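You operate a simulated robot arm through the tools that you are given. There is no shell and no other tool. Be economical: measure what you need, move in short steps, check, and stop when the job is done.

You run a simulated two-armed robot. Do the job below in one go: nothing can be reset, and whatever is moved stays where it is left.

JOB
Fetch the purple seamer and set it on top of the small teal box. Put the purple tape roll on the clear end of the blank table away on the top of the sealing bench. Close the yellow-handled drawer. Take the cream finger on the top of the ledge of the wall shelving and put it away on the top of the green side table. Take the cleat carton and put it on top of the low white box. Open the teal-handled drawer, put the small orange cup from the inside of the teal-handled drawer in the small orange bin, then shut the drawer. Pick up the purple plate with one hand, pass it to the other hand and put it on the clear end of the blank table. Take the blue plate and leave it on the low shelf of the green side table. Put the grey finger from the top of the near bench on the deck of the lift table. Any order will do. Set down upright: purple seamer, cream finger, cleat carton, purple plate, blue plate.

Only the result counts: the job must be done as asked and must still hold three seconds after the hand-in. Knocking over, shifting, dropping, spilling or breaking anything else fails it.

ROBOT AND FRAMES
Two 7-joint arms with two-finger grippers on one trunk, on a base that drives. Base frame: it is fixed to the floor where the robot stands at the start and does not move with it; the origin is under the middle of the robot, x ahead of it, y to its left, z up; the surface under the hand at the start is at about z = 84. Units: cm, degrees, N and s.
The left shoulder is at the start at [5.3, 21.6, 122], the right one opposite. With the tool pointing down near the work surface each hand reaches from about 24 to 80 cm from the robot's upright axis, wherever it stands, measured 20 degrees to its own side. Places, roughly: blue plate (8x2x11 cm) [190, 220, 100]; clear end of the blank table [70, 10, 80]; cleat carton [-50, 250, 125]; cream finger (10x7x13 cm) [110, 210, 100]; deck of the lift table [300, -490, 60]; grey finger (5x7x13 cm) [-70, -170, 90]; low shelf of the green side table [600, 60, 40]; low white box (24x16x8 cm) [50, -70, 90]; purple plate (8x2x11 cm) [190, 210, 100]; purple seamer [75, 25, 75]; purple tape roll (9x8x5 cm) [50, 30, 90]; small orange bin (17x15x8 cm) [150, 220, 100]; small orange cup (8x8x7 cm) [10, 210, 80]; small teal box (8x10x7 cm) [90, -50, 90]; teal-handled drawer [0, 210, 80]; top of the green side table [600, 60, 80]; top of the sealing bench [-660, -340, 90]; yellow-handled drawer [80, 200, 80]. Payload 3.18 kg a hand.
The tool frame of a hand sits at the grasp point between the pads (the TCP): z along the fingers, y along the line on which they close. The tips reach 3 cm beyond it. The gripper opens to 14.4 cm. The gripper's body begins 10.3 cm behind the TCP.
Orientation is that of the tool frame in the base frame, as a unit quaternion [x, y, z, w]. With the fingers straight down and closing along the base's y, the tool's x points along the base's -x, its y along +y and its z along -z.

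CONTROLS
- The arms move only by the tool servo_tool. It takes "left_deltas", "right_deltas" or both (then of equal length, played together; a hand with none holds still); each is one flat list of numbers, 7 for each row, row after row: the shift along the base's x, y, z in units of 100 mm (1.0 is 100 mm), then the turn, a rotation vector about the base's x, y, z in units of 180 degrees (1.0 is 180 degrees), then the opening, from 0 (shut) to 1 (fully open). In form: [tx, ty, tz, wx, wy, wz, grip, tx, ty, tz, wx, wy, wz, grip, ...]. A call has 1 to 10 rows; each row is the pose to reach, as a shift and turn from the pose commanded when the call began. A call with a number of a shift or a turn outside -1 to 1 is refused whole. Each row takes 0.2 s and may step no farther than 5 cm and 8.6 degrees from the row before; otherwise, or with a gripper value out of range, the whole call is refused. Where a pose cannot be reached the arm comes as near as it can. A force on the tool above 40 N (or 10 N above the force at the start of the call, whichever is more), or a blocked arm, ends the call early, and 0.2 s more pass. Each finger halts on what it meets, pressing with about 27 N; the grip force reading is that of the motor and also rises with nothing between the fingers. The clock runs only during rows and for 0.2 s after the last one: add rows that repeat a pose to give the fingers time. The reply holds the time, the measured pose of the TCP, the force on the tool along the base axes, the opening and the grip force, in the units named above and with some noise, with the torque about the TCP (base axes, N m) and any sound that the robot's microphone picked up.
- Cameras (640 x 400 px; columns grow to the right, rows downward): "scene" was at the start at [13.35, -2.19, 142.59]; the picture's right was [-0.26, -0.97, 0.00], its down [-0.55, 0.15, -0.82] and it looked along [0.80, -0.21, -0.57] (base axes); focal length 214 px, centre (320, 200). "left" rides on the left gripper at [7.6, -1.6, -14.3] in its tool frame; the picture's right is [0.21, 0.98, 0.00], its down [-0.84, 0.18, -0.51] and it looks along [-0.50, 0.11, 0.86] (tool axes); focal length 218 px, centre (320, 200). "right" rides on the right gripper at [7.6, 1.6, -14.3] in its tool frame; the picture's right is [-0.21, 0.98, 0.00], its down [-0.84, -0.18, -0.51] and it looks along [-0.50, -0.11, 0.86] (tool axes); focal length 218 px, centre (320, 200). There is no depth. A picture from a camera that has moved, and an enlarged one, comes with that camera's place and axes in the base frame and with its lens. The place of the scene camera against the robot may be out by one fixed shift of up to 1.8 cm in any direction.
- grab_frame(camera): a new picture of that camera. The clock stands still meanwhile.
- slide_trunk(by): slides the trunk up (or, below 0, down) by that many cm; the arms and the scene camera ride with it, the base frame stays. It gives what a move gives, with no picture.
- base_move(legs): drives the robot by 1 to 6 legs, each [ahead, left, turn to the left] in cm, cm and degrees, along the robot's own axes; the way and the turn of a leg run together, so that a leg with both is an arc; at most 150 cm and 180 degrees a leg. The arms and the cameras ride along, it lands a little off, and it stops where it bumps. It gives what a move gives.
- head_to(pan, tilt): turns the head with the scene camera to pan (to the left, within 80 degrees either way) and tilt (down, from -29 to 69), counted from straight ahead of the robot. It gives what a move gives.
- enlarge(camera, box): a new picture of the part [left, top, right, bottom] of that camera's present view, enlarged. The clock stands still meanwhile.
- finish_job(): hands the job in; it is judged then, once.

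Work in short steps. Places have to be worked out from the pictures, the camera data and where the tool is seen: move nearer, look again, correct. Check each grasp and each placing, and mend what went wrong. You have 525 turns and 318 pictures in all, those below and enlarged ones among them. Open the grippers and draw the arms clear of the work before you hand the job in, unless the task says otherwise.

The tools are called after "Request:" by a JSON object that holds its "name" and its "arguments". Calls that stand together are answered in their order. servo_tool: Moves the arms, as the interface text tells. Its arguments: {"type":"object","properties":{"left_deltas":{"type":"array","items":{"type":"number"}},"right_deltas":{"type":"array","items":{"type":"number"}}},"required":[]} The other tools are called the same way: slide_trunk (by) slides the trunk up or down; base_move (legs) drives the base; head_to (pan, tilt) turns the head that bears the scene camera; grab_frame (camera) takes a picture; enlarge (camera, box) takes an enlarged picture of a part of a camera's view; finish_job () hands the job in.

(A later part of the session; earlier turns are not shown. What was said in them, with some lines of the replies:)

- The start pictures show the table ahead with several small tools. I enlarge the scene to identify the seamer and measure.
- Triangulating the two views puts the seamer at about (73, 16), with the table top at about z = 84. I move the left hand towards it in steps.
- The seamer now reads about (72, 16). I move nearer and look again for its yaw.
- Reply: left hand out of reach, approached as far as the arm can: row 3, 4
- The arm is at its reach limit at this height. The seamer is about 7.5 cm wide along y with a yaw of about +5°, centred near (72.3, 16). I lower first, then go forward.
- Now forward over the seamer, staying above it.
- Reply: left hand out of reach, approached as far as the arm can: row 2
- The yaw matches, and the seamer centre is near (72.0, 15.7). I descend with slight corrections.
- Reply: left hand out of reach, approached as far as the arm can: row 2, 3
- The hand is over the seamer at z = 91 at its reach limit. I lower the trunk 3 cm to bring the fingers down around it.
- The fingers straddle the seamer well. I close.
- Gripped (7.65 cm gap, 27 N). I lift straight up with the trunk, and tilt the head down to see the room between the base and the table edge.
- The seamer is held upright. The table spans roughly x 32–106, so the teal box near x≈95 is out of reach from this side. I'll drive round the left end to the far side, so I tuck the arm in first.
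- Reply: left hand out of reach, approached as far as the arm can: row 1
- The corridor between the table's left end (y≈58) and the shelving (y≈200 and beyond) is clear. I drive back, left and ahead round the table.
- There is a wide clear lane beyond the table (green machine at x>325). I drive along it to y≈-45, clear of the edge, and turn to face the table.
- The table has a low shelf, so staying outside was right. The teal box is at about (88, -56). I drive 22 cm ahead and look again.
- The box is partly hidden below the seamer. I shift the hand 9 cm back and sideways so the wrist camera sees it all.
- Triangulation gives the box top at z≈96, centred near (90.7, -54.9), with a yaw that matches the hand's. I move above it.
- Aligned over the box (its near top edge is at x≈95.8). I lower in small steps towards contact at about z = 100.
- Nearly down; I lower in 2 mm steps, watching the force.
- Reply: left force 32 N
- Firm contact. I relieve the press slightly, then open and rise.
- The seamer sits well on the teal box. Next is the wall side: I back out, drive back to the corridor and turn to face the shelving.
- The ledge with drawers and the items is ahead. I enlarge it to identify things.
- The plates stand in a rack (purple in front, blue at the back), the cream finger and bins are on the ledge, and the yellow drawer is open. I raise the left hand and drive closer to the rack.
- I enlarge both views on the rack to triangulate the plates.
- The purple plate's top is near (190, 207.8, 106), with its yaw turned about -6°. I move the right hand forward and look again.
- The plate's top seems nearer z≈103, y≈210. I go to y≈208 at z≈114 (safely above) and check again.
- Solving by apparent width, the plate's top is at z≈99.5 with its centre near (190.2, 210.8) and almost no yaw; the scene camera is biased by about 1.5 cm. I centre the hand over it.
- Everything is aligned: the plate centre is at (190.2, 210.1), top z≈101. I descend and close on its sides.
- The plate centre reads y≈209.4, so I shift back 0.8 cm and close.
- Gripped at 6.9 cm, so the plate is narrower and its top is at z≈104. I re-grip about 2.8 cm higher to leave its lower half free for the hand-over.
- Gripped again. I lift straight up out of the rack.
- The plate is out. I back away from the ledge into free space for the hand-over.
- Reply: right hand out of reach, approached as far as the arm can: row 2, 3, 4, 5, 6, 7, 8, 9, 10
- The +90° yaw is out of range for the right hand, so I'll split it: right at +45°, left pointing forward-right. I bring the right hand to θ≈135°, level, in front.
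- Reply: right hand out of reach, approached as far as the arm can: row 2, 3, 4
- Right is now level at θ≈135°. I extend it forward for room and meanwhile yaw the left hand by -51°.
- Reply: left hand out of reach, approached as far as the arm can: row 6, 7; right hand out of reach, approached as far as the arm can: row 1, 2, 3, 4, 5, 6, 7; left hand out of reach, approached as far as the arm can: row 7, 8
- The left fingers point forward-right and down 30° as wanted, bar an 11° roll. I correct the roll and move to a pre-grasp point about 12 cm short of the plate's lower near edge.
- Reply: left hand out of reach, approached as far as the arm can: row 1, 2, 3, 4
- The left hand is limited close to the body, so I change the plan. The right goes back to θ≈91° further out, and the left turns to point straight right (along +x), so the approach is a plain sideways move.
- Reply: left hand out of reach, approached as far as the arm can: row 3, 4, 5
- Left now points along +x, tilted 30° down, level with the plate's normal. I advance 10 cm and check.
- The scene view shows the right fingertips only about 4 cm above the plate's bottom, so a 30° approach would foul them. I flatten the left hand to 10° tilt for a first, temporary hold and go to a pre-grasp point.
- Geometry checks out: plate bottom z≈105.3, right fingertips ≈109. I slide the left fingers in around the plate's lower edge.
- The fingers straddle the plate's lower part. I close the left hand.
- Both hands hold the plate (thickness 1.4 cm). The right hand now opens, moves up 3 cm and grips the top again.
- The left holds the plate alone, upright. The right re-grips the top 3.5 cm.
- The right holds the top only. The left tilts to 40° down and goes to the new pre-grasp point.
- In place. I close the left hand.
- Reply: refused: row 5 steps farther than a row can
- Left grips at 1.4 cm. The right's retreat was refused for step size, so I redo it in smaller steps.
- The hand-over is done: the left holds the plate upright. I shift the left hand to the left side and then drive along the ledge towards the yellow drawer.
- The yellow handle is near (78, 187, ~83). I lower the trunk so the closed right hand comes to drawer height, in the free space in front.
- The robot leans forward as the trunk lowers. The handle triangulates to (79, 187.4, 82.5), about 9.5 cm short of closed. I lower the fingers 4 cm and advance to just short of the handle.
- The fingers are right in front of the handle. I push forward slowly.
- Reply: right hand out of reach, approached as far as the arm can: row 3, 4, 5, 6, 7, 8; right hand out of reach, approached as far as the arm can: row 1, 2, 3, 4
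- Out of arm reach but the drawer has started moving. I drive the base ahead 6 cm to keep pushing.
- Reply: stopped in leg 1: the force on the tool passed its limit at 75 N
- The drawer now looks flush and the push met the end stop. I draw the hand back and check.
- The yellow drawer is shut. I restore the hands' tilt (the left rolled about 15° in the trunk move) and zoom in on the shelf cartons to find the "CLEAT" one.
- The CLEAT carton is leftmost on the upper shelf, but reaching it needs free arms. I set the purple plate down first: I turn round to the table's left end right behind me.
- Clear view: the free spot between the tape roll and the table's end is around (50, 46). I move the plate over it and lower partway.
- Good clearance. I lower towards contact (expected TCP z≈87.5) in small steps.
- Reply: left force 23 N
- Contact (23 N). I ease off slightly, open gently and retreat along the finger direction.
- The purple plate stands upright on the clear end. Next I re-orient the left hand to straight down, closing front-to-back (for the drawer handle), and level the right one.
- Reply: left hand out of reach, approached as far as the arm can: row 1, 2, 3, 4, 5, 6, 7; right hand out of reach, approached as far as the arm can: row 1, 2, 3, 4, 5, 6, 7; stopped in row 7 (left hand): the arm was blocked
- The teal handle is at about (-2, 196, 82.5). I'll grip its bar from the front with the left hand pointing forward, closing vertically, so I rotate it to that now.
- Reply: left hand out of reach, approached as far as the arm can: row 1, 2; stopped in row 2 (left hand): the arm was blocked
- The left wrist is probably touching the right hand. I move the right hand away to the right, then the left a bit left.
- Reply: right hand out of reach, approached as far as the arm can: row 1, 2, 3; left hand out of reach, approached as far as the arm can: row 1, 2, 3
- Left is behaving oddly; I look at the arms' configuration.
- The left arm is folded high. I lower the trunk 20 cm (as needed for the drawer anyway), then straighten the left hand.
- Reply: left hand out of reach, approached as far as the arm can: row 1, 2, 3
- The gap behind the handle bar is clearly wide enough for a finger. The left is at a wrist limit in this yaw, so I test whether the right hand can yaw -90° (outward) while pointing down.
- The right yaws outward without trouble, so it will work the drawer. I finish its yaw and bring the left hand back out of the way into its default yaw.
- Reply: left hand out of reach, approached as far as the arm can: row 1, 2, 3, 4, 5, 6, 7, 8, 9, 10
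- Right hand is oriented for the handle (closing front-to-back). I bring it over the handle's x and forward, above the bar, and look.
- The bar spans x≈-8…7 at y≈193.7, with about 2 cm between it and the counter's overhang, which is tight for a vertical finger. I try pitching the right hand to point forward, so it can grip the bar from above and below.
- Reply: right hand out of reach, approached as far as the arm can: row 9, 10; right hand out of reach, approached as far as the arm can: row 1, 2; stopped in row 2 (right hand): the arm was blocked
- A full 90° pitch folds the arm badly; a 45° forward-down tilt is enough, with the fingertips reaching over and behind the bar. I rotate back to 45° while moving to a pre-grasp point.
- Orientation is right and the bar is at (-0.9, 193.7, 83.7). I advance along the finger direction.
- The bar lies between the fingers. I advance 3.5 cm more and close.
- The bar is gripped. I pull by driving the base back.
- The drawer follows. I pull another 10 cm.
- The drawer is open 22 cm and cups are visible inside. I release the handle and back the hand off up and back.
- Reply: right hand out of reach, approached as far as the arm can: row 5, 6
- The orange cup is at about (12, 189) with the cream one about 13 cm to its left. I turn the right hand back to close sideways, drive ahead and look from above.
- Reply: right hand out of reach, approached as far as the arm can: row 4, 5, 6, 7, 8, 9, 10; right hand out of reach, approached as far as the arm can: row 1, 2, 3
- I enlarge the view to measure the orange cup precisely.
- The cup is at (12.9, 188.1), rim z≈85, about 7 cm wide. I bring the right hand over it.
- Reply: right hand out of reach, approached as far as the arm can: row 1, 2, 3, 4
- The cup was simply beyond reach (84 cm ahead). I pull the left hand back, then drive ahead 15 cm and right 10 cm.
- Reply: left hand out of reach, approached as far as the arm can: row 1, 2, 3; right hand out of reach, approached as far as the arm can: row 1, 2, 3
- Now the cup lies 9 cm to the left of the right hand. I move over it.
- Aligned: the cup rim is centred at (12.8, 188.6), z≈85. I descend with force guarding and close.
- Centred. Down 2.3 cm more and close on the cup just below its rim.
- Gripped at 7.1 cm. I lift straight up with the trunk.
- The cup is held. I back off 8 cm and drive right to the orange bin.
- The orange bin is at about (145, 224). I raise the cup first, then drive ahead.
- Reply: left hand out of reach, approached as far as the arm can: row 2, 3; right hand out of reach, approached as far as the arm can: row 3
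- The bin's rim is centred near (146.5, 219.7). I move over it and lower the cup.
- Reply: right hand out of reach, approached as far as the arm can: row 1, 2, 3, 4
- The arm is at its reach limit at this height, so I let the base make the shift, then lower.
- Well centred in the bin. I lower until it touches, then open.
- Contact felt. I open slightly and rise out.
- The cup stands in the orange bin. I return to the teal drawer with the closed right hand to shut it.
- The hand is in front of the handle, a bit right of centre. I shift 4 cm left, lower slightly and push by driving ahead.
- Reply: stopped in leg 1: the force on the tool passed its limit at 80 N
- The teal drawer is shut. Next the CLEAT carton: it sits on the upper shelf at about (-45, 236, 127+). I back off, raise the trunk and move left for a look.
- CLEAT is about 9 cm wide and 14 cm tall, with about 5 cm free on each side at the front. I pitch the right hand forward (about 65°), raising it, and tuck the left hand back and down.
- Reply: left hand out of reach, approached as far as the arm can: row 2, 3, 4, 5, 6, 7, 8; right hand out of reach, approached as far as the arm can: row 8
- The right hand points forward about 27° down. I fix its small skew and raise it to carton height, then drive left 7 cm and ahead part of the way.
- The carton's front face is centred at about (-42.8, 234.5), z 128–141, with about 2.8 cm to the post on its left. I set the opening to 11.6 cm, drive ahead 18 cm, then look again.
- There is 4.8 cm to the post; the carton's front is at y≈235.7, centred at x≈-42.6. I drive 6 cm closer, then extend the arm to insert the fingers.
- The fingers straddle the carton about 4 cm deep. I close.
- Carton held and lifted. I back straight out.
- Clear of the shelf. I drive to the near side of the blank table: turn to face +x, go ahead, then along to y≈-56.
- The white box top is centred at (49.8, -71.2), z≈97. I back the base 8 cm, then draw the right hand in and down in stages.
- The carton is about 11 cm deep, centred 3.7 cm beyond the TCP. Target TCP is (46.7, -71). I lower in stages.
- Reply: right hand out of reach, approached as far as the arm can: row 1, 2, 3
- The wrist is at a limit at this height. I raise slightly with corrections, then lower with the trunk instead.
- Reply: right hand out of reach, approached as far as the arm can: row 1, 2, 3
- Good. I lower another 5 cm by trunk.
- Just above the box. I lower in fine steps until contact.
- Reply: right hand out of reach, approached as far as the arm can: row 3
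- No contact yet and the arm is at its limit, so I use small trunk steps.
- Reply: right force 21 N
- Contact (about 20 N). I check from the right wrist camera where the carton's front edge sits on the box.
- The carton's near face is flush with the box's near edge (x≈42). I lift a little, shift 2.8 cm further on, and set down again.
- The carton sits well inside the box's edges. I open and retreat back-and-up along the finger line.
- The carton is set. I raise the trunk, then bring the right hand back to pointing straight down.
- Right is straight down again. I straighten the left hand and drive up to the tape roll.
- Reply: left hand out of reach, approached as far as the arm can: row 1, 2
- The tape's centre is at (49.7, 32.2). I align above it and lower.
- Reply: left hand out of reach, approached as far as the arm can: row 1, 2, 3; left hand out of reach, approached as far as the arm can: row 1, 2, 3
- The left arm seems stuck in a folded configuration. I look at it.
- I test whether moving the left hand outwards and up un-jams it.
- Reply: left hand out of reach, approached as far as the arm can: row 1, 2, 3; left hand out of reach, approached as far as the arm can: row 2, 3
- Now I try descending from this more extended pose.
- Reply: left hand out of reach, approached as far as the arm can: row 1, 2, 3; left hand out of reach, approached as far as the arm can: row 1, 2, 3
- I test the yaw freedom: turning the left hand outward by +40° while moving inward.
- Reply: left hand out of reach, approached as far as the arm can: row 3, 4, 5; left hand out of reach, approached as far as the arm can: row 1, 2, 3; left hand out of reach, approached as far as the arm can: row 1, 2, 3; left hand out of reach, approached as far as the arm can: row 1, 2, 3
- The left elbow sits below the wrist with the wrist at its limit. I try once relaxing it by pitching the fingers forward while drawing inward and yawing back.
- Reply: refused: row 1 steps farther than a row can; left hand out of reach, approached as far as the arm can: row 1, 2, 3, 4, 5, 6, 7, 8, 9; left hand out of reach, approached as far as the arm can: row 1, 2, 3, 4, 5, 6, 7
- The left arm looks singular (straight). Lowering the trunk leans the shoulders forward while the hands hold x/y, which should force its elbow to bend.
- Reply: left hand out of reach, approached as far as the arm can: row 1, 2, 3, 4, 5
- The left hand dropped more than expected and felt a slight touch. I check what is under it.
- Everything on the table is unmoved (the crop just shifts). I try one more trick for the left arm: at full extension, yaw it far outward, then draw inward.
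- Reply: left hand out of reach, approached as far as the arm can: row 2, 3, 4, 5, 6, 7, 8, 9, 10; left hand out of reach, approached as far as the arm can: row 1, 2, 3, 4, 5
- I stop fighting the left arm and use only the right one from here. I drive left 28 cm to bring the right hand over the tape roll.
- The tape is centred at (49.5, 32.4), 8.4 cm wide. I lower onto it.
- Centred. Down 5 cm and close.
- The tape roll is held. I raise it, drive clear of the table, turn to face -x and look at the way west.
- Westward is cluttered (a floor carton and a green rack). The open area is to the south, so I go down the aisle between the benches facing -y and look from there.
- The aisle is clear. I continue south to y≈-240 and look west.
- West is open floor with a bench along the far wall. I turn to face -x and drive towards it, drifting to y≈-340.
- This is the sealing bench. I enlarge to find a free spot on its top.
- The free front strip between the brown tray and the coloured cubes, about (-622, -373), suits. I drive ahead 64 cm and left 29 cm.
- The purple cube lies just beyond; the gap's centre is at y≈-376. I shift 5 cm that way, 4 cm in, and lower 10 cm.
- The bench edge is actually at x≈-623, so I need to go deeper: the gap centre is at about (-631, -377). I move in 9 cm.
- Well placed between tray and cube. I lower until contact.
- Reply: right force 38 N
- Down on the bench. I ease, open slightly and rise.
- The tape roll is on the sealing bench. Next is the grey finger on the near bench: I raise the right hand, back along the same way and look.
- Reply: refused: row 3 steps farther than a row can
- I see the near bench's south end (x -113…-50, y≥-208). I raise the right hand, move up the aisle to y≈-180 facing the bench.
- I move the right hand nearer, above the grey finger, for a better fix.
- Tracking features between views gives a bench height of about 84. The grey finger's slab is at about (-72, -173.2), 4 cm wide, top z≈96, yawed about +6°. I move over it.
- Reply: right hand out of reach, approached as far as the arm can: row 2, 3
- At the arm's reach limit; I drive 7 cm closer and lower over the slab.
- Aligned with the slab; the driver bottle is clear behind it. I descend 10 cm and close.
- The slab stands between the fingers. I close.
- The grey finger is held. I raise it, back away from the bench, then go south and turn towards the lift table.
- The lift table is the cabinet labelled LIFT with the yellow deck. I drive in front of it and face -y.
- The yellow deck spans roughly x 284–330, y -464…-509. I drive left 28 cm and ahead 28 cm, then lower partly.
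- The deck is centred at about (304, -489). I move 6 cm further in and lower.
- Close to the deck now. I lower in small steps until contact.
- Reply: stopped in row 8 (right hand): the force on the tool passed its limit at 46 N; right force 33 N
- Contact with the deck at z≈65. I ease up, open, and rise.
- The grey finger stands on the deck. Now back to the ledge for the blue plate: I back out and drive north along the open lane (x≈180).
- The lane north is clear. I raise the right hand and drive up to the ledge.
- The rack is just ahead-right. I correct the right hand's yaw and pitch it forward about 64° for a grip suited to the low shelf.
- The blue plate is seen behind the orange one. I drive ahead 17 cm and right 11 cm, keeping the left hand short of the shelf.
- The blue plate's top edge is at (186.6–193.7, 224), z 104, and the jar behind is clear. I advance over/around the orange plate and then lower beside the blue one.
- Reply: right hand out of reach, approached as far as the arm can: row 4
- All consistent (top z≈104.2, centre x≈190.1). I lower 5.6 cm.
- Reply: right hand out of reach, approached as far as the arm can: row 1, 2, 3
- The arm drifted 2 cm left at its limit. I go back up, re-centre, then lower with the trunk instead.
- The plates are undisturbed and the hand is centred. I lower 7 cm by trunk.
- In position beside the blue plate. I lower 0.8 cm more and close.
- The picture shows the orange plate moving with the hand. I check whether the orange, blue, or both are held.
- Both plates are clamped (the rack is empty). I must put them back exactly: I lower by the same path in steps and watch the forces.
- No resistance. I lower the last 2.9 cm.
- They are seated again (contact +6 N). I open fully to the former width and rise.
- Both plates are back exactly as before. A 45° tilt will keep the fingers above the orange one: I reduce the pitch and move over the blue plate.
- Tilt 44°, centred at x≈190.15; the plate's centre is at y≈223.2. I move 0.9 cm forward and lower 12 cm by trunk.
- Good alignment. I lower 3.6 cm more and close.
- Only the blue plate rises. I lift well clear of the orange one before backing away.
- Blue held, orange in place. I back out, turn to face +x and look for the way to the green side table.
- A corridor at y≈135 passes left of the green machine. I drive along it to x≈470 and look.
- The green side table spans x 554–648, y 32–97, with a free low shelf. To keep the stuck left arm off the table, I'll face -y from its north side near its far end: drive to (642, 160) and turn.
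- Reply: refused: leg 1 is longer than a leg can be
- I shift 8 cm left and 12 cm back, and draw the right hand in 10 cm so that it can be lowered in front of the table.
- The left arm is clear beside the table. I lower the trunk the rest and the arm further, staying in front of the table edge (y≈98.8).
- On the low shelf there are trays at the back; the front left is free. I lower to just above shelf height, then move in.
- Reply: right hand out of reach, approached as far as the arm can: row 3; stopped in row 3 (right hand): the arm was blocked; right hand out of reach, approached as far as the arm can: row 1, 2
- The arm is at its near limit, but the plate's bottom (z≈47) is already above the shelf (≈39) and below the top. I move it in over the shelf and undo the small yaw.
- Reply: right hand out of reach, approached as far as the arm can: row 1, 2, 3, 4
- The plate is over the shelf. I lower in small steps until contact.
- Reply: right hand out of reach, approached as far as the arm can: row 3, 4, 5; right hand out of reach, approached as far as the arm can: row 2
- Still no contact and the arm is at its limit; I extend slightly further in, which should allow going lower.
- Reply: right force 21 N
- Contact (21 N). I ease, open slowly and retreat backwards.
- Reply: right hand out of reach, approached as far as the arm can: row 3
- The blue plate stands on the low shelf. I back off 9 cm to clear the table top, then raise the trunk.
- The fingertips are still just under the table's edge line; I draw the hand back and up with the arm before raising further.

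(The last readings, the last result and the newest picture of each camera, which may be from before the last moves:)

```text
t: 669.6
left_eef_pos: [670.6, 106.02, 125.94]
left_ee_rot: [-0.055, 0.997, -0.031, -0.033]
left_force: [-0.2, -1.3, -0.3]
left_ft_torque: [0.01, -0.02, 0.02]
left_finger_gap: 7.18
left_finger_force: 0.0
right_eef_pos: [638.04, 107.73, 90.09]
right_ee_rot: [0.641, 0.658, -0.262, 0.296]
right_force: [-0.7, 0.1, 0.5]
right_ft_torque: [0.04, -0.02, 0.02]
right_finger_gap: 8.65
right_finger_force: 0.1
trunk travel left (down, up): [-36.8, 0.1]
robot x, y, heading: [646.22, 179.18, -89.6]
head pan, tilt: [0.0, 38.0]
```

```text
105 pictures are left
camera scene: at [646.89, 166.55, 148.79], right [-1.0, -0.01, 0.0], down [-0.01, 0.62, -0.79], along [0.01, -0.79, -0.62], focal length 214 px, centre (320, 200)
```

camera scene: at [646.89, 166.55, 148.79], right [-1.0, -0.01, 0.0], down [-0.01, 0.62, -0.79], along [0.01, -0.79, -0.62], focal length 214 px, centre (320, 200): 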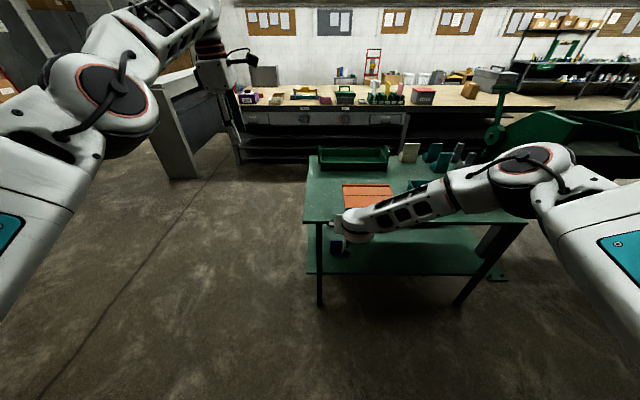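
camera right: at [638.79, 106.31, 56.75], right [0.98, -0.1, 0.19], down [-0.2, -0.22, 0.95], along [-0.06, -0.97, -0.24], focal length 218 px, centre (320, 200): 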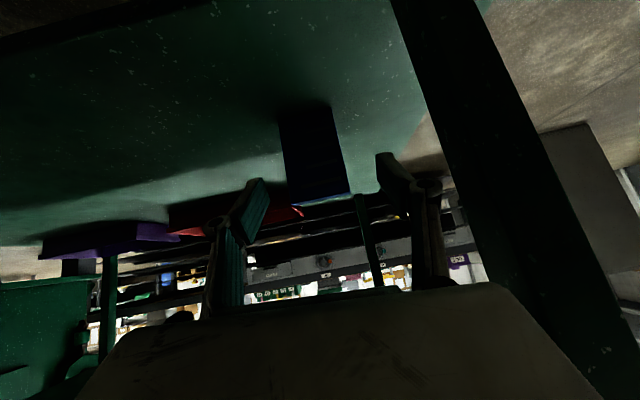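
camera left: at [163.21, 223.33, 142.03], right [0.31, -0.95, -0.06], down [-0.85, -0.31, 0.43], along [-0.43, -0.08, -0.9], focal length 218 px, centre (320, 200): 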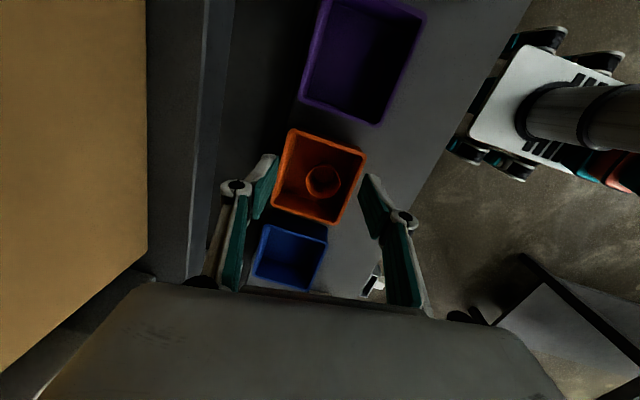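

Next the cream finger. I level the right hand, raise it, and drive back along the corridor to the ledge near x≈95.

Request:
{"name": "servo_tool", "arguments": {"right_deltas": [0, 0, 0.2, 0.0435, 0, 0, 0.6, 0, 0, 0.4, 0.087, 0, 0, 0.6, 0, 0, 0.6, 0.13, 0, 0, 0.6, 0, 0, 0.8, 0.174, 0, 0, 0.6, 0, 0, 0.9, 0.2175, 0, 0, 0.6, 0, 0, 1, 0.26, 0, 0, 0.6]}}

Request:
{"name": "base_move", "arguments": {"legs": [[0, 0, -90], [0, 40, 0], [150, 0, 0], [150, 0, 0], [150, 0, 0], [88, 0, 0]]}}

Request:
{"name": "base_move", "arguments": {"legs": [[0, 0, -90]]}}

Request:
{"name": "head_to", "arguments": {"pan": 0, "tilt": 30}}

Request:
{"name": "grab_frame", "arguments": {"camera": "scene"}}

```text
t: 671.0
left_eef_pos: [670.77, 106.14, 126.07]
left_ee_rot: [-0.054, 0.997, -0.032, -0.033]
left_force: [-0.2, -0.2, -0.4]
left_ft_torque: [0.0, -0.03, 0.02]
left_finger_gap: 7.2
left_finger_force: 0.2
right_eef_pos: [638.07, 107.81, 99.64]
right_ee_rot: [0.705, 0.708, 0.0, 0.042]
right_force: [0.1, 0.4, 0.3]
right_ft_torque: [-0.02, 0.0, 0.03]
right_finger_gap: 8.66
right_finger_force: 0.0
right hand out of reach, approached as far as the arm can: row 6
trunk travel left (down, up): [-36.8, 0.1]
robot x, y, heading: [646.33, 179.05, -89.4]
head pan, tilt: [0.0, 38.0]
```

```text
t: 704.4
left_eef_pos: [29.94, 111.6, 126.01]
left_ee_rot: [0.663, 0.747, 0.002, -0.046]
left_force: [0.0, -0.6, 0.7]
left_ft_torque: [-0.01, -0.05, 0.0]
left_finger_gap: 7.21
left_finger_force: 0.0
right_eef_pos: [31.22, 144.23, 99.69]
right_ee_rot: [0.999, 0.007, -0.031, 0.027]
right_force: [-0.1, -0.8, -0.7]
right_ft_torque: [-0.03, -0.04, -0.03]
right_finger_gap: 8.64
right_finger_force: 0.0
trunk travel left (down, up): [-36.8, 0.1]
robot x, y, heading: [103.07, 136.27, -178.7]
head pan, tilt: [0.0, 38.0]
```

```text
t: 708.6
left_eef_pos: [76.68, 208.97, 125.96]
left_ee_rot: [0.997, 0.068, 0.033, -0.031]
left_force: [0.5, -0.5, 0.7]
left_ft_torque: [0.01, -0.01, -0.02]
left_finger_gap: 7.22
left_finger_force: 0.0
right_eef_pos: [109.43, 208.12, 99.65]
right_ee_rot: [0.718, -0.695, -0.041, -0.002]
right_force: [-1.0, -0.8, 0.6]
right_ft_torque: [-0.01, 0.0, 0.03]
right_finger_gap: 8.64
right_finger_force: 0.1
trunk travel left (down, up): [-36.8, 0.1]
robot x, y, heading: [103.1, 136.28, 92.2]
head pan, tilt: [0.0, 38.0]
```

```text
t: 709.3
left_eef_pos: [76.66, 208.78, 126.04]
left_ee_rot: [0.997, 0.067, 0.033, -0.032]
left_force: [-0.2, -0.8, -0.1]
left_ft_torque: [0.0, 0.0, -0.01]
left_finger_gap: 7.23
left_finger_force: 0.1
right_eef_pos: [109.4, 208.18, 99.63]
right_ee_rot: [0.717, -0.696, -0.042, -0.003]
right_force: [0.5, -0.7, -0.4]
right_ft_torque: [0.01, 0.01, 0.02]
right_finger_gap: 8.62
right_finger_force: 0.1
trunk travel left (down, up): [-36.8, 0.1]
robot x, y, heading: [102.9, 136.34, 92.1]
head pan, tilt: [0.0, 30.0]
```

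```text
104 pictures are left
camera scene: at [102.79, 149.72, 150.04], right [1.0, 0.04, 0.0], down [0.02, -0.5, -0.87], along [-0.03, 0.87, -0.5], focal length 214 px, centre (320, 200)
```

scene: 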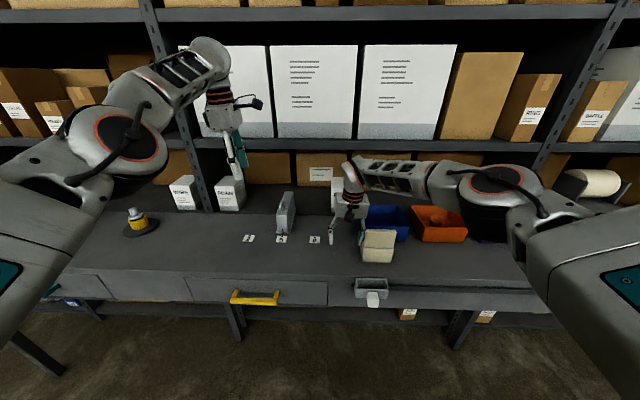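

The right hand swung in quite close to the cream finger. I check closely that nothing was touched.

Request:
{"name": "enlarge", "arguments": {"camera": "scene", "box": [220, 160, 480, 300]}}

Request:
{"name": "grab_frame", "arguments": {"camera": "right"}}

```text
2.46 times, centred on (350, 230) of scene
camera zoom: at [102.79, 149.72, 150.04], right [1.0, 0.04, 0.0], down [0.02, -0.5, -0.87], along [-0.03, 0.87, -0.5], focal length 528 px, centre (246, 126)
```

zoom: 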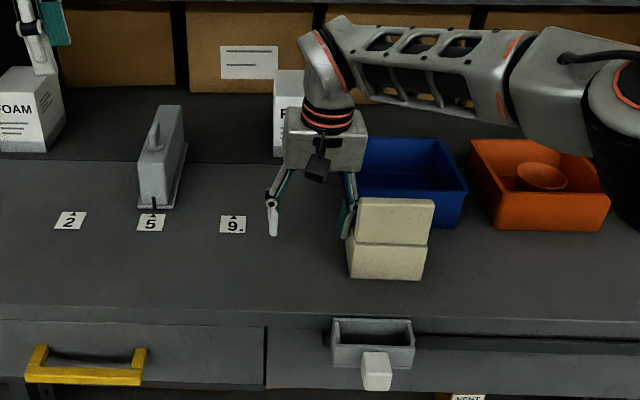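

```text
102 pictures are left
camera right: at [108.68, 199.73, 113.22], right [-0.98, 0.18, 0.07], down [0.18, 0.82, 0.55], along [0.04, 0.55, -0.83], focal length 218 px, centre (320, 200)
```

right: 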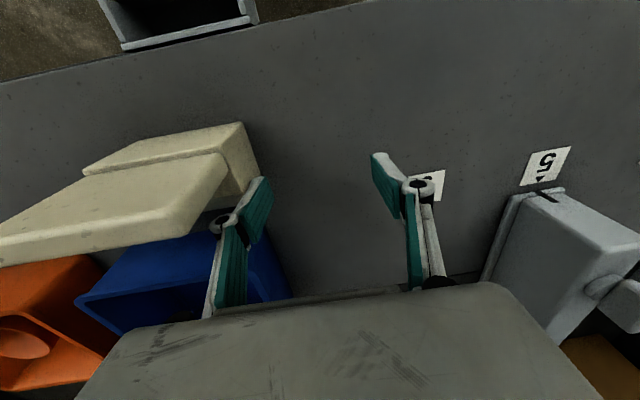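

The cream finger (my next target) stands upright at about (119, 206), right beside the right finger; nothing else moved. I raise the hand, level it, and move over it.

Request:
{"name": "servo_tool", "arguments": {"right_deltas": [-0.05, 0, 0.3, -0.01, -0.009, -0.005, 0.6, -0.05, 0, 0.6, -0.02, -0.018, -0.0095, 0.7, -0.05, -0.1, 0.9, -0.02, -0.018, -0.0095, 0.9]}}

Request:
{"name": "base_move", "arguments": {"legs": [[3, -10, -2]]}}

Request:
{"name": "grab_frame", "arguments": {"camera": "right"}}

Request:
{"name": "enlarge", "arguments": {"camera": "scene", "box": [220, 160, 480, 300]}}

```text
t: 710.1
left_eef_pos: [76.42, 208.78, 126.13]
left_ee_rot: [0.997, 0.067, 0.033, -0.031]
left_force: [-1.1, 0.3, 0.5]
left_ft_torque: [0.04, -0.05, 0.0]
left_finger_gap: 7.2
left_finger_force: 0.0
right_eef_pos: [109.38, 206.65, 106.76]
right_ee_rot: [0.715, -0.699, -0.009, -0.008]
right_force: [-0.9, -0.2, 0.0]
right_ft_torque: [0.06, -0.07, -0.02]
right_finger_gap: 12.94
right_finger_force: 0.1
right hand out of reach, approached as far as the arm can: row 1, 2, 3
trunk travel left (down, up): [-36.8, 0.1]
robot x, y, heading: [102.76, 136.27, 91.9]
head pan, tilt: [0.0, 30.0]
```

```text
t: 711.6
left_eef_pos: [89.23, 213.04, 125.97]
left_ee_rot: [0.998, 0.049, 0.034, -0.031]
left_force: [-0.3, -0.2, -0.3]
left_ft_torque: [-0.02, 0.01, -0.01]
left_finger_gap: 7.17
left_finger_force: 0.0
right_eef_pos: [122.2, 209.61, 106.73]
right_ee_rot: [-0.702, 0.712, 0.011, 0.006]
right_force: [-0.1, -0.4, 1.6]
right_ft_torque: [0.03, 0.02, -0.03]
right_finger_gap: 12.91
right_finger_force: 0.0
trunk travel left (down, up): [-36.8, 0.1]
robot x, y, heading: [113.09, 139.75, 90.1]
head pan, tilt: [0.0, 30.0]
```

```text
101 pictures are left
camera right: at [120.41, 201.76, 120.52], right [-0.97, 0.22, 0.01], down [0.19, 0.83, 0.53], along [0.11, 0.52, -0.85], focal length 218 px, centre (320, 200)
```

right: 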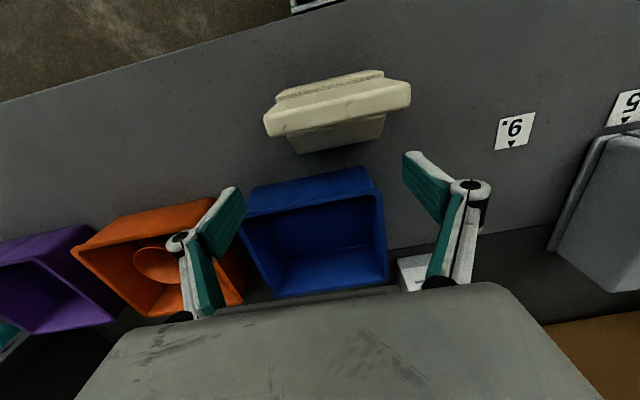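

```text
2.46 times, centred on (350, 230) of scene
camera zoom: at [113.39, 152.92, 150.04], right [1.0, 0.0, 0.0], down [0.0, -0.5, -0.87], along [0.0, 0.87, -0.5], focal length 528 px, centre (246, 126)
```

zoom: 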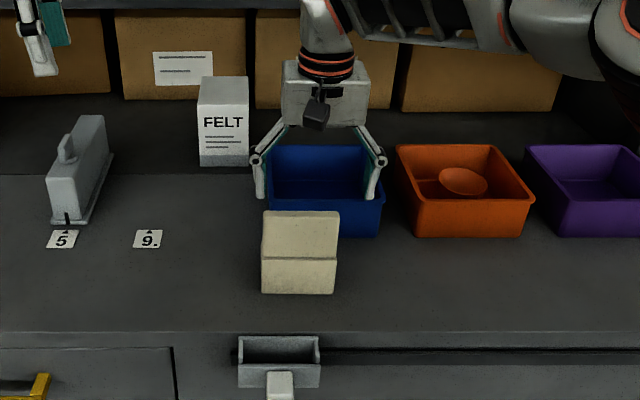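

The cream finger's top is centred at (119.8, 204.5), 9.7 cm wide, top z≈105. I shift sideways first, then back over it.

Request:
{"name": "servo_tool", "arguments": {"right_deltas": [-0.12, 0, 0.1, 0, 0, 0, 0.93, -0.23, 0, 0.1, 0, 0, 0, 0.93, -0.23, -0.25, 0.1, 0, 0, 0, 0.93, -0.23, -0.48, 0.1, 0, 0, 0, 0.93]}}

Request:
{"name": "grab_frame", "arguments": {"camera": "right"}}

```text
t: 712.6
left_eef_pos: [89.3, 212.94, 125.95]
left_ee_rot: [0.998, 0.049, 0.034, -0.031]
left_force: [0.3, -0.6, -1.0]
left_ft_torque: [0.01, -0.01, 0.0]
left_finger_gap: 7.21
left_finger_force: 0.0
right_eef_pos: [119.99, 204.93, 107.81]
right_ee_rot: [-0.702, 0.712, 0.01, 0.008]
right_force: [0.9, -0.3, -1.1]
right_ft_torque: [0.03, 0.0, 0.01]
right_finger_gap: 13.38
right_finger_force: 0.2
trunk travel left (down, up): [-36.8, 0.1]
robot x, y, heading: [112.9, 139.42, 90.1]
head pan, tilt: [0.0, 30.0]
```

```text
99 pictures are left
camera right: at [118.12, 196.96, 121.62], right [-0.97, 0.22, 0.01], down [0.19, 0.83, 0.53], along [0.11, 0.52, -0.85], focal length 218 px, centre (320, 200)
```

right: 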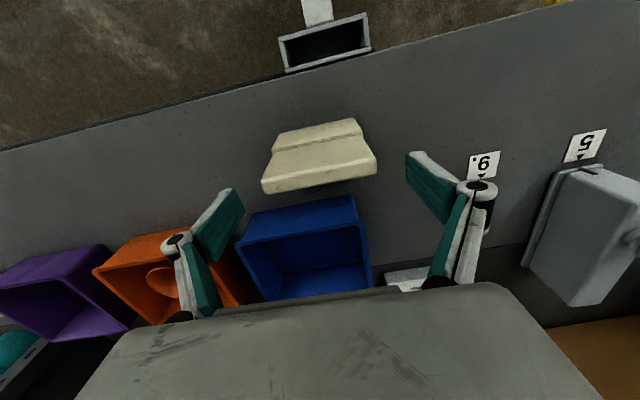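

I descend to mid-height and close on its sides.

Request:
{"name": "servo_tool", "arguments": {"right_deltas": [-0.01, 0.05, -0.3, 0, 0, 0, 0.93, -0.01, 0.05, -0.6, 0, 0, 0, 0.93, -0.01, 0.05, -0.78, 0, 0, 0, 0.93]}}

Request:
{"name": "grab_frame", "arguments": {"camera": "right"}}

Request:
{"name": "enlarge", "arguments": {"camera": "scene", "box": [260, 160, 440, 300]}}

```text
t: 713.4
left_eef_pos: [89.3, 213.01, 125.92]
left_ee_rot: [0.998, 0.048, 0.033, -0.031]
left_force: [0.1, 0.0, -0.9]
left_ft_torque: [0.0, -0.03, -0.02]
left_finger_gap: 7.23
left_finger_force: 0.1
right_eef_pos: [119.72, 205.42, 99.89]
right_ee_rot: [-0.702, 0.712, 0.01, 0.006]
right_force: [0.1, -0.5, 0.3]
right_ft_torque: [-0.02, -0.01, -0.02]
right_finger_gap: 13.39
right_finger_force: 0.2
trunk travel left (down, up): [-36.8, 0.1]
robot x, y, heading: [113.21, 139.55, 90.2]
head pan, tilt: [0.0, 30.0]
```

```text
98 pictures are left
camera right: at [117.98, 197.51, 113.69], right [-0.98, 0.22, 0.01], down [0.19, 0.83, 0.53], along [0.11, 0.52, -0.85], focal length 218 px, centre (320, 200)
```

right: 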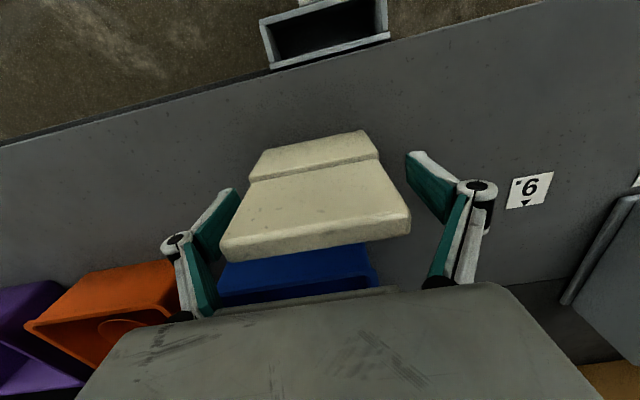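

```text
2.86 times, centred on (350, 230) of scene
camera zoom: at [113.35, 152.94, 150.04], right [1.0, 0.0, 0.0], down [0.0, -0.5, -0.87], along [0.0, 0.87, -0.5], focal length 613 px, centre (234, 114)
```

zoom: 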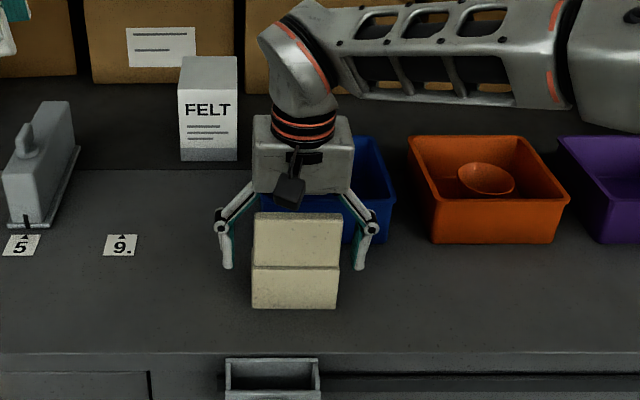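

The fingers straddle it. I close and lift.

Request:
{"name": "servo_tool", "arguments": {"right_deltas": [0, 0, 0, 0, 0, 0, 0.75, 0, 0, 0, 0, 0, 0, 0.55, 0, 0, 0, 0, 0, 0, 0.4, 0, 0, 0, 0, 0, 0, 0.4]}}

Request:
{"name": "servo_tool", "arguments": {"right_deltas": [0, 0, 0.2, 0, 0, 0, 0.4, 0, 0, 0.5, 0, 0, 0, 0.4, 0, 0, 0.7, 0, 0, 0, 0.4]}}

Request:
{"name": "enlarge", "arguments": {"camera": "scene", "box": [260, 160, 440, 300]}}

```text
t: 714.4
left_eef_pos: [89.39, 213.0, 125.93]
left_ee_rot: [0.998, 0.049, 0.034, -0.031]
left_force: [-0.4, -0.3, 0.7]
left_ft_torque: [0.02, 0.0, 0.0]
left_finger_gap: 7.2
left_finger_force: 0.0
right_eef_pos: [119.64, 205.47, 100.01]
right_ee_rot: [-0.702, 0.712, 0.011, 0.008]
right_force: [1.2, 0.1, 5.6]
right_ft_torque: [-0.16, -0.12, -0.08]
right_finger_gap: 10.03
right_finger_force: 26.8
trunk travel left (down, up): [-36.8, 0.1]
robot x, y, heading: [113.22, 139.79, 89.8]
head pan, tilt: [0.0, 30.0]
```

```text
t: 715.2
left_eef_pos: [89.33, 213.07, 125.95]
left_ee_rot: [0.998, 0.049, 0.034, -0.031]
left_force: [-0.3, -0.7, -0.4]
left_ft_torque: [0.03, 0.02, 0.01]
left_finger_gap: 7.22
left_finger_force: 0.0
right_eef_pos: [119.66, 205.33, 106.8]
right_ee_rot: [-0.702, 0.712, 0.01, 0.007]
right_force: [0.5, -0.6, -3.6]
right_ft_torque: [-0.01, 0.02, 0.02]
right_finger_gap: 9.77
right_finger_force: 27.1
trunk travel left (down, up): [-36.8, 0.1]
robot x, y, heading: [113.02, 139.69, 89.7]
head pan, tilt: [0.0, 30.0]
```

```text
2.86 times, centred on (350, 230) of scene
camera zoom: at [113.34, 152.92, 150.04], right [1.0, 0.0, 0.0], down [0.0, -0.5, -0.87], along [0.0, 0.87, -0.5], focal length 613 px, centre (234, 114)
```

zoom: 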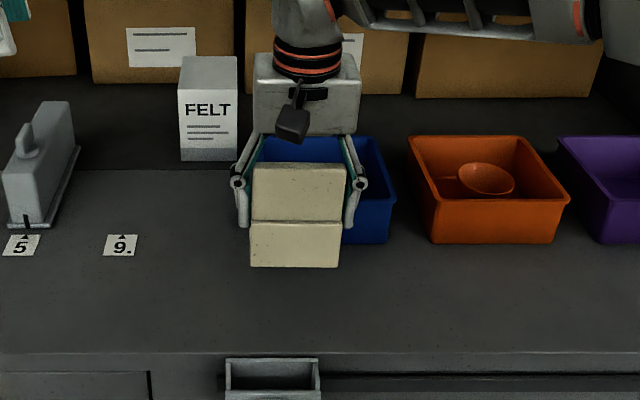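

Held firmly. I raise it, back off from the ledge and drive to the green side table.

Request:
{"name": "base_move", "arguments": {"legs": [[-34, 0, 0], [0, 0, -90]]}}

Request:
{"name": "servo_tool", "arguments": {"right_deltas": [-0.1, 0, 0.3, 0, 0, 0, 0.4, -0.3, 0, 0.6, 0, 0, 0, 0.4, -0.4, 0, 0.8, 0, 0, 0, 0.4]}}

Request:
{"name": "base_move", "arguments": {"legs": [[68, 0, 0], [120, 32, 0], [150, 0, 0], [150, 0, 0], [52, 8, 0]]}}

Request:
{"name": "base_move", "arguments": {"legs": [[0, 0, -90]]}}

Request:
{"name": "head_to", "arguments": {"pan": 0, "tilt": 38}}

Request:
{"name": "grab_frame", "arguments": {"camera": "scene"}}

```text
t: 721.3
left_eef_pos: [186.58, 128.54, 125.91]
left_ee_rot: [0.733, -0.679, 0.045, 0.003]
left_force: [-0.3, -0.2, 0.6]
left_ft_torque: [0.04, -0.03, 0.02]
left_finger_gap: 7.2
left_finger_force: 0.1
right_eef_pos: [178.29, 98.37, 106.85]
right_ee_rot: [0.019, 1.0, 0.002, 0.012]
right_force: [0.5, -0.7, -4.5]
right_ft_torque: [-0.01, 0.03, -0.01]
right_finger_gap: 9.75
right_finger_force: 27.2
trunk travel left (down, up): [-36.8, 0.1]
robot x, y, heading: [112.53, 106.93, -1.6]
head pan, tilt: [0.0, 30.0]
```

```text
t: 722.1
left_eef_pos: [186.65, 128.65, 125.98]
left_ee_rot: [0.733, -0.679, 0.046, 0.003]
left_force: [-0.3, -0.2, 0.2]
left_ft_torque: [0.01, 0.0, 0.02]
left_finger_gap: 7.2
left_finger_force: 0.1
right_eef_pos: [174.33, 98.57, 114.9]
right_ee_rot: [0.019, 1.0, 0.003, 0.012]
right_force: [-0.1, 0.0, -3.7]
right_ft_torque: [-0.03, 0.03, 0.02]
right_finger_gap: 9.78
right_finger_force: 27.9
trunk travel left (down, up): [-36.8, 0.1]
robot x, y, heading: [112.93, 106.7, -1.2]
head pan, tilt: [0.0, 30.0]
```

```text
t: 744.9
left_eef_pos: [665.84, 141.21, 125.76]
left_ee_rot: [0.721, -0.692, 0.044, 0.002]
left_force: [0.6, 0.5, -0.8]
left_ft_torque: [0.0, 0.08, 0.01]
left_finger_gap: 7.2
left_finger_force: 0.1
right_eef_pos: [652.44, 111.48, 114.79]
right_ee_rot: [0.037, 0.999, 0.002, 0.009]
right_force: [0.0, 0.0, -5.1]
right_ft_torque: [-0.01, 0.13, 0.0]
right_finger_gap: 9.76
right_finger_force: 27.0
trunk travel left (down, up): [-36.8, 0.1]
robot x, y, heading: [590.8, 121.75, -3.4]
head pan, tilt: [0.0, 30.0]
stopped in leg 4: the robot was blocked; the commanded pose is now the measured one
```

```text
t: 745.8
left_eef_pos: [666.2, 140.5, 126.0]
left_ee_rot: [0.715, -0.698, 0.046, 0.001]
left_force: [-0.1, -0.9, -0.2]
left_ft_torque: [-0.01, 0.03, 0.01]
left_finger_gap: 7.19
left_finger_force: 0.0
right_eef_pos: [652.31, 110.88, 114.75]
right_ee_rot: [0.045, 0.999, 0.0, 0.009]
right_force: [0.0, -0.7, -4.2]
right_ft_torque: [0.02, 0.05, -0.01]
right_finger_gap: 9.75
right_finger_force: 27.0
trunk travel left (down, up): [-36.8, 0.1]
robot x, y, heading: [590.79, 122.39, -4.3]
head pan, tilt: [0.0, 30.0]
stopped in leg 1: the robot was blocked; the commanded pose is now the measured one
```

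```text
t: 746.5
left_eef_pos: [666.03, 140.32, 126.09]
left_ee_rot: [0.715, -0.698, 0.046, 0.002]
left_force: [-0.1, 0.7, 0.0]
left_ft_torque: [-0.01, 0.01, -0.02]
left_finger_gap: 7.2
left_finger_force: 0.0
right_eef_pos: [652.23, 110.85, 114.94]
right_ee_rot: [0.044, 0.999, 0.001, 0.012]
right_force: [-1.1, -0.3, -2.9]
right_ft_torque: [-0.01, 0.01, -0.01]
right_finger_gap: 9.78
right_finger_force: 27.3
trunk travel left (down, up): [-36.8, 0.1]
robot x, y, heading: [590.76, 122.09, -4.6]
head pan, tilt: [0.0, 38.0]
```

```text
95 pictures are left
camera scene: at [604.29, 121.42, 148.81], right [-0.08, -1.0, 0.0], down [-0.61, 0.05, -0.79], along [0.79, -0.06, -0.62], focal length 214 px, centre (320, 200)
```

scene: 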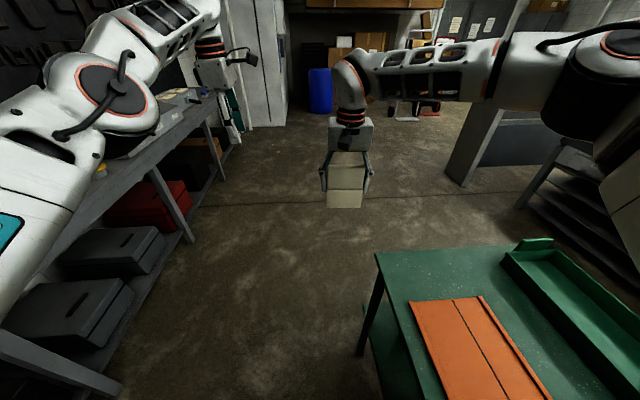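

I drifted and bumped against the side table's edge; its corner still reads (655, 97), so it hasn't moved. I move away north, straighten, go ahead and then turn.

Request:
{"name": "base_move", "arguments": {"legs": [[0, 28, 0], [0, 0, 4.6], [63, 0, 0], [0, 0, -90]]}}

Request:
{"name": "grab_frame", "arguments": {"camera": "scene"}}

```text
t: 757.0
left_eef_pos: [681.29, 77.64, 126.07]
left_ee_rot: [-0.057, 0.997, -0.032, -0.032]
left_force: [0.1, -0.4, 0.1]
left_ft_torque: [0.0, 0.03, -0.01]
left_finger_gap: 7.22
left_finger_force: 0.0
right_eef_pos: [650.67, 88.7, 114.9]
right_ee_rot: [0.707, 0.707, -0.006, 0.009]
right_force: [-0.1, -0.4, -3.4]
right_ft_torque: [0.02, -0.01, 0.0]
right_finger_gap: 9.78
right_finger_force: 27.2
trunk travel left (down, up): [-36.8, 0.1]
robot x, y, heading: [656.87, 150.45, -89.5]
head pan, tilt: [0.0, 38.0]
```

```text
94 pictures are left
camera scene: at [657.16, 137.83, 148.8], right [-1.0, -0.01, 0.0], down [-0.01, 0.62, -0.79], along [0.01, -0.79, -0.62], focal length 214 px, centre (320, 200)
```

scene: 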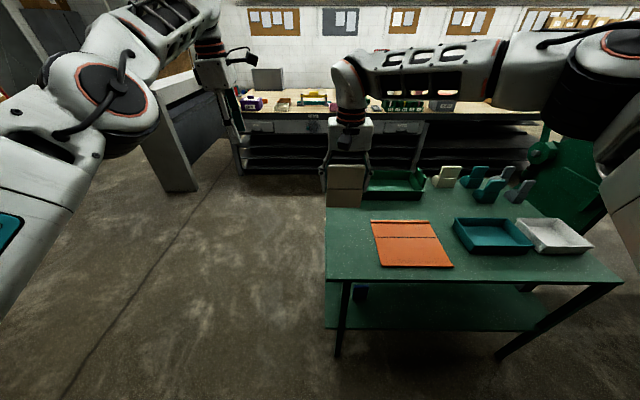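

The blue plate still stands on the low shelf. The free strip left of the orange sheet is centred at (647.6, 82). I move over it and lower.

Request:
{"name": "servo_tool", "arguments": {"right_deltas": [-0.1, -0.2, -0.2, 0, 0, 0, 0.4, -0.2, -0.4, -0.5, 0, 0, 0, 0.4, -0.3, -0.6, -0.8, 0, 0, 0, 0.4, -0.3, -0.65, -1, 0, 0, 0, 0.4]}}

Request:
{"name": "servo_tool", "arguments": {"right_deltas": [0, 0, -0.3, 0, 0, 0, 0.4, 0, 0, -0.6, 0, 0, 0, 0.4, 0, 0, -0.9, 0, 0, 0, 0.4]}}

Request:
{"name": "grab_frame", "arguments": {"camera": "right"}}

Request:
{"name": "enlarge", "arguments": {"camera": "scene", "box": [290, 140, 490, 300]}}

```text
t: 758.0
left_eef_pos: [681.32, 77.54, 126.06]
left_ee_rot: [-0.055, 0.997, -0.032, -0.033]
left_force: [-0.2, 0.8, 1.0]
left_ft_torque: [-0.01, -0.04, 0.0]
left_finger_gap: 7.2
left_finger_force: 0.1
right_eef_pos: [647.63, 82.19, 104.89]
right_ee_rot: [0.707, 0.707, -0.006, 0.009]
right_force: [0.8, -1.1, -4.5]
right_ft_torque: [0.04, 0.01, 0.02]
right_finger_gap: 9.76
right_finger_force: 26.3
trunk travel left (down, up): [-36.8, 0.1]
robot x, y, heading: [656.23, 150.58, -89.3]
head pan, tilt: [0.0, 38.0]
```

```text
t: 758.8
left_eef_pos: [681.24, 77.39, 125.97]
left_ee_rot: [-0.056, 0.997, -0.032, -0.033]
left_force: [0.6, -1.3, -0.6]
left_ft_torque: [0.02, -0.03, 0.01]
left_finger_gap: 7.2
left_finger_force: 0.1
right_eef_pos: [647.6, 82.09, 95.79]
right_ee_rot: [0.707, 0.707, -0.008, 0.009]
right_force: [0.0, 0.2, -4.1]
right_ft_torque: [0.04, 0.0, 0.01]
right_finger_gap: 9.77
right_finger_force: 27.2
trunk travel left (down, up): [-36.8, 0.1]
robot x, y, heading: [656.9, 150.39, -89.4]
head pan, tilt: [0.0, 38.0]
```

```text
93 pictures are left
camera right: at [649.12, 90.15, 109.62], right [0.98, -0.21, 0.01], down [-0.18, -0.83, 0.53], along [-0.1, -0.52, -0.85], focal length 218 px, centre (320, 200)
```

right: 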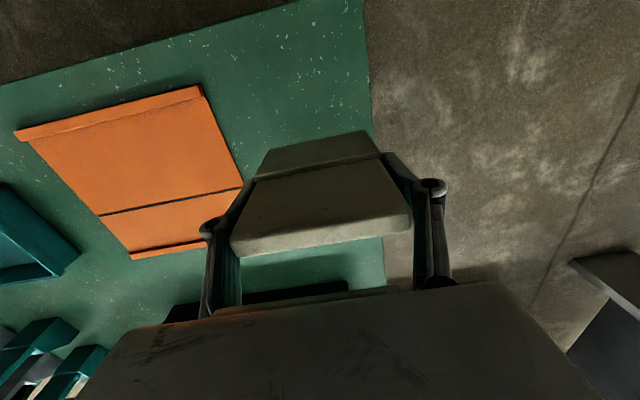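

```text
2.50 times, centred on (390, 220) of scene
camera zoom: at [657.17, 137.75, 148.79], right [-1.0, -0.01, 0.0], down [-0.01, 0.62, -0.79], along [0.01, -0.79, -0.62], focal length 536 px, centre (145, 150)
```

zoom: 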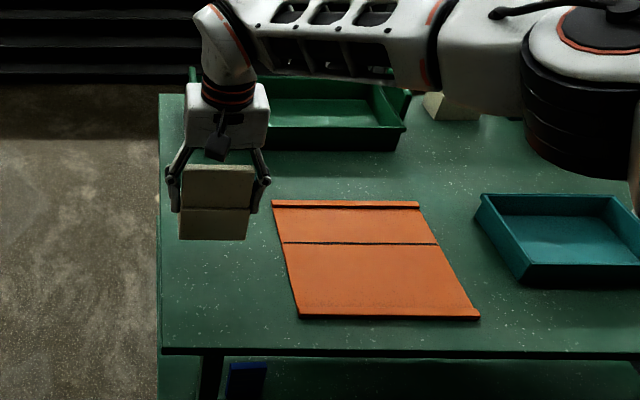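

The free strip is x 635–655; I shift 1.6 cm left-to-centre and lower to contact.

Request:
{"name": "servo_tool", "arguments": {"right_deltas": [-0.16, 0, -0.2, 0, 0, 0, 0.4, -0.16, 0, -0.4, 0, 0, 0, 0.4, -0.16, 0, -0.6, 0, 0, 0, 0.4, -0.16, 0, -0.68, 0, 0, 0, 0.4, -0.16, 0, -0.75, 0, 0, 0, 0.4]}}

Request:
{"name": "servo_tool", "arguments": {"right_deltas": [0, 0, -0.05, 0, 0, 0, 0.4, 0, 0, -0.1, 0, 0, 0, 0.4, 0, 0, -0.15, 0, 0, 0, 0.4, 0, 0, -0.2, 0, 0, 0, 0.4]}}

```text
t: 760.0
left_eef_pos: [681.21, 77.46, 126.09]
left_ee_rot: [-0.055, 0.997, -0.033, -0.032]
left_force: [0.0, -0.2, -0.2]
left_ft_torque: [0.02, 0.02, -0.01]
left_finger_gap: 7.19
left_finger_force: 0.1
right_eef_pos: [646.15, 82.06, 88.44]
right_ee_rot: [0.707, 0.707, -0.005, 0.01]
right_force: [-0.8, -0.2, -3.7]
right_ft_torque: [0.01, 0.02, -0.04]
right_finger_gap: 9.76
right_finger_force: 27.0
trunk travel left (down, up): [-36.8, 0.1]
robot x, y, heading: [656.57, 150.35, -89.3]
head pan, tilt: [0.0, 38.0]
```

```text
t: 761.2
left_eef_pos: [681.26, 77.6, 126.22]
left_ee_rot: [-0.055, 0.997, -0.032, -0.033]
left_force: [-0.6, 0.1, -0.3]
left_ft_torque: [0.01, -0.02, 0.01]
left_finger_gap: 7.19
left_finger_force: 0.0
right_eef_pos: [646.15, 81.85, 87.16]
right_ee_rot: [0.709, 0.705, -0.009, 0.013]
right_force: [0.0, 6.2, 16.8]
right_ft_torque: [-0.25, 1.09, -0.46]
right_finger_gap: 9.86
right_finger_force: 27.0
trunk travel left (down, up): [-36.8, 0.1]
robot x, y, heading: [656.47, 150.67, -89.3]
head pan, tilt: [0.0, 38.0]
stopped in row 4 (right hand): the force on the tool passed its limit at 41 N (the readings are from after the stop); the commanded pose is now the measured one
```

Contact. I ease, open and rise, then check.

Request:
{"name": "servo_tool", "arguments": {"right_deltas": [0, 0, 0.01, 0, 0, 0, 0.4, 0, 0, 0.02, 0, 0, 0, 0.7, 0, 0, 0.02, 0, 0, 0, 0.82, 0, 0, 0.02, 0, 0, 0, 0.85, 0, 0, 0.4, 0, 0, 0, 0.85, 0, 0, 0.8, 0, 0, 0, 0.85, 0, 0, 1, 0, 0, 0, 0.85]}}

Request:
{"name": "servo_tool", "arguments": {"right_deltas": [0, 0, 0.4, 0, 0, 0, 0.85, 0, 0.2, 0.8, 0, 0, 0, 0.85, 0, 0.5, 1, 0, 0, 0, 0.85]}}

Request:
{"name": "grab_frame", "arguments": {"camera": "scene"}}

```text
t: 762.8
left_eef_pos: [681.28, 77.57, 126.18]
left_ee_rot: [-0.055, 0.997, -0.032, -0.032]
left_force: [0.4, 0.2, -0.2]
left_ft_torque: [-0.02, 0.02, -0.02]
left_finger_gap: 7.24
left_finger_force: 0.1
right_eef_pos: [646.06, 81.82, 96.88]
right_ee_rot: [0.708, 0.706, -0.008, 0.013]
right_force: [0.6, -0.1, -0.5]
right_ft_torque: [0.0, 0.0, 0.0]
right_finger_gap: 12.25
right_finger_force: 0.1
trunk travel left (down, up): [-36.8, 0.1]
robot x, y, heading: [656.85, 150.73, -89.2]
head pan, tilt: [0.0, 38.0]
```

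```text
t: 763.6
left_eef_pos: [681.2, 77.61, 126.12]
left_ee_rot: [-0.056, 0.997, -0.034, -0.032]
left_force: [-0.9, 0.7, 0.2]
left_ft_torque: [-0.02, -0.01, 0.01]
left_finger_gap: 7.18
left_finger_force: 0.0
right_eef_pos: [646.06, 86.95, 107.03]
right_ee_rot: [0.708, 0.706, -0.008, 0.013]
right_force: [-1.0, 0.8, 0.4]
right_ft_torque: [-0.03, -0.01, 0.03]
right_finger_gap: 12.26
right_finger_force: 0.1
trunk travel left (down, up): [-36.8, 0.1]
robot x, y, heading: [656.57, 150.06, -89.2]
head pan, tilt: [0.0, 38.0]
```

```text
91 pictures are left
camera scene: at [657.13, 137.98, 148.82], right [-1.0, -0.01, 0.0], down [-0.01, 0.61, -0.79], along [0.01, -0.79, -0.61], focal length 214 px, centre (320, 200)
```

scene: 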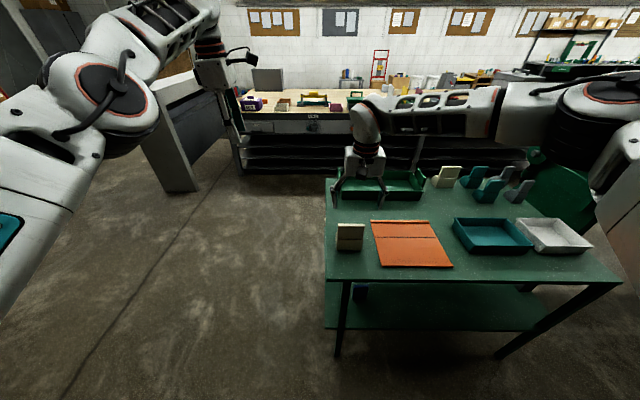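

The cream finger stands upright on the table top and the blue plate on its low shelf. I back the arms clear and take a last close look.

Request:
{"name": "base_move", "arguments": {"legs": [[-18, 0, 0]]}}

Request:
{"name": "enlarge", "arguments": {"camera": "scene", "box": [290, 140, 530, 320]}}

```text
t: 765.1
left_eef_pos: [680.98, 95.73, 126.11]
left_ee_rot: [-0.056, 0.997, -0.032, -0.032]
left_force: [0.4, 0.1, 0.1]
left_ft_torque: [0.01, -0.04, -0.01]
left_finger_gap: 7.21
left_finger_force: 0.2
right_eef_pos: [645.78, 105.02, 106.82]
right_ee_rot: [0.707, 0.707, -0.007, 0.013]
right_force: [-0.2, -0.1, 0.6]
right_ft_torque: [0.01, -0.02, 0.04]
right_finger_gap: 12.24
right_finger_force: 0.1
trunk travel left (down, up): [-36.8, 0.1]
robot x, y, heading: [656.67, 168.59, -89.3]
head pan, tilt: [0.0, 38.0]
```

```text
2.22 times, centred on (410, 230) of scene
camera zoom: at [656.94, 156.08, 148.81], right [-1.0, -0.01, 0.0], down [-0.01, 0.62, -0.79], along [0.01, -0.79, -0.62], focal length 477 px, centre (120, 133)
```

zoom: 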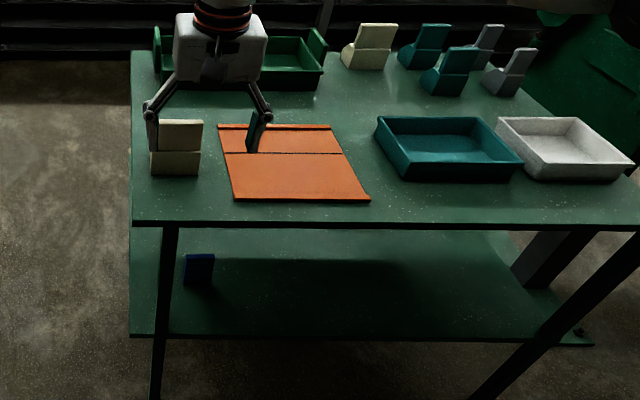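

Everything is in place and the arms are clear, so I hand the job in.

Request:
{"name": "finish_job", "arguments": {}}

```text
The job is handed in.
```

I carried out all nine parts of the job and handed it in; my last view of each item showed it where you asked, but I had no way to see the judging.

- **Bump:** the base touched the green side table while I brought the cream finger. Its corner read the same as before to within about 1 cm, and the things on it were still standing.
- **Orange plate:** it was lifted out of the rack with the blue plate, and I set it back in its slot before continuing.
- **Left arm:** it jammed partway through, so the later items were done with the right hand alone.
- **Drawers:** I did not return for a final close look at the teal drawer, but it looked flush after I pushed it shut.
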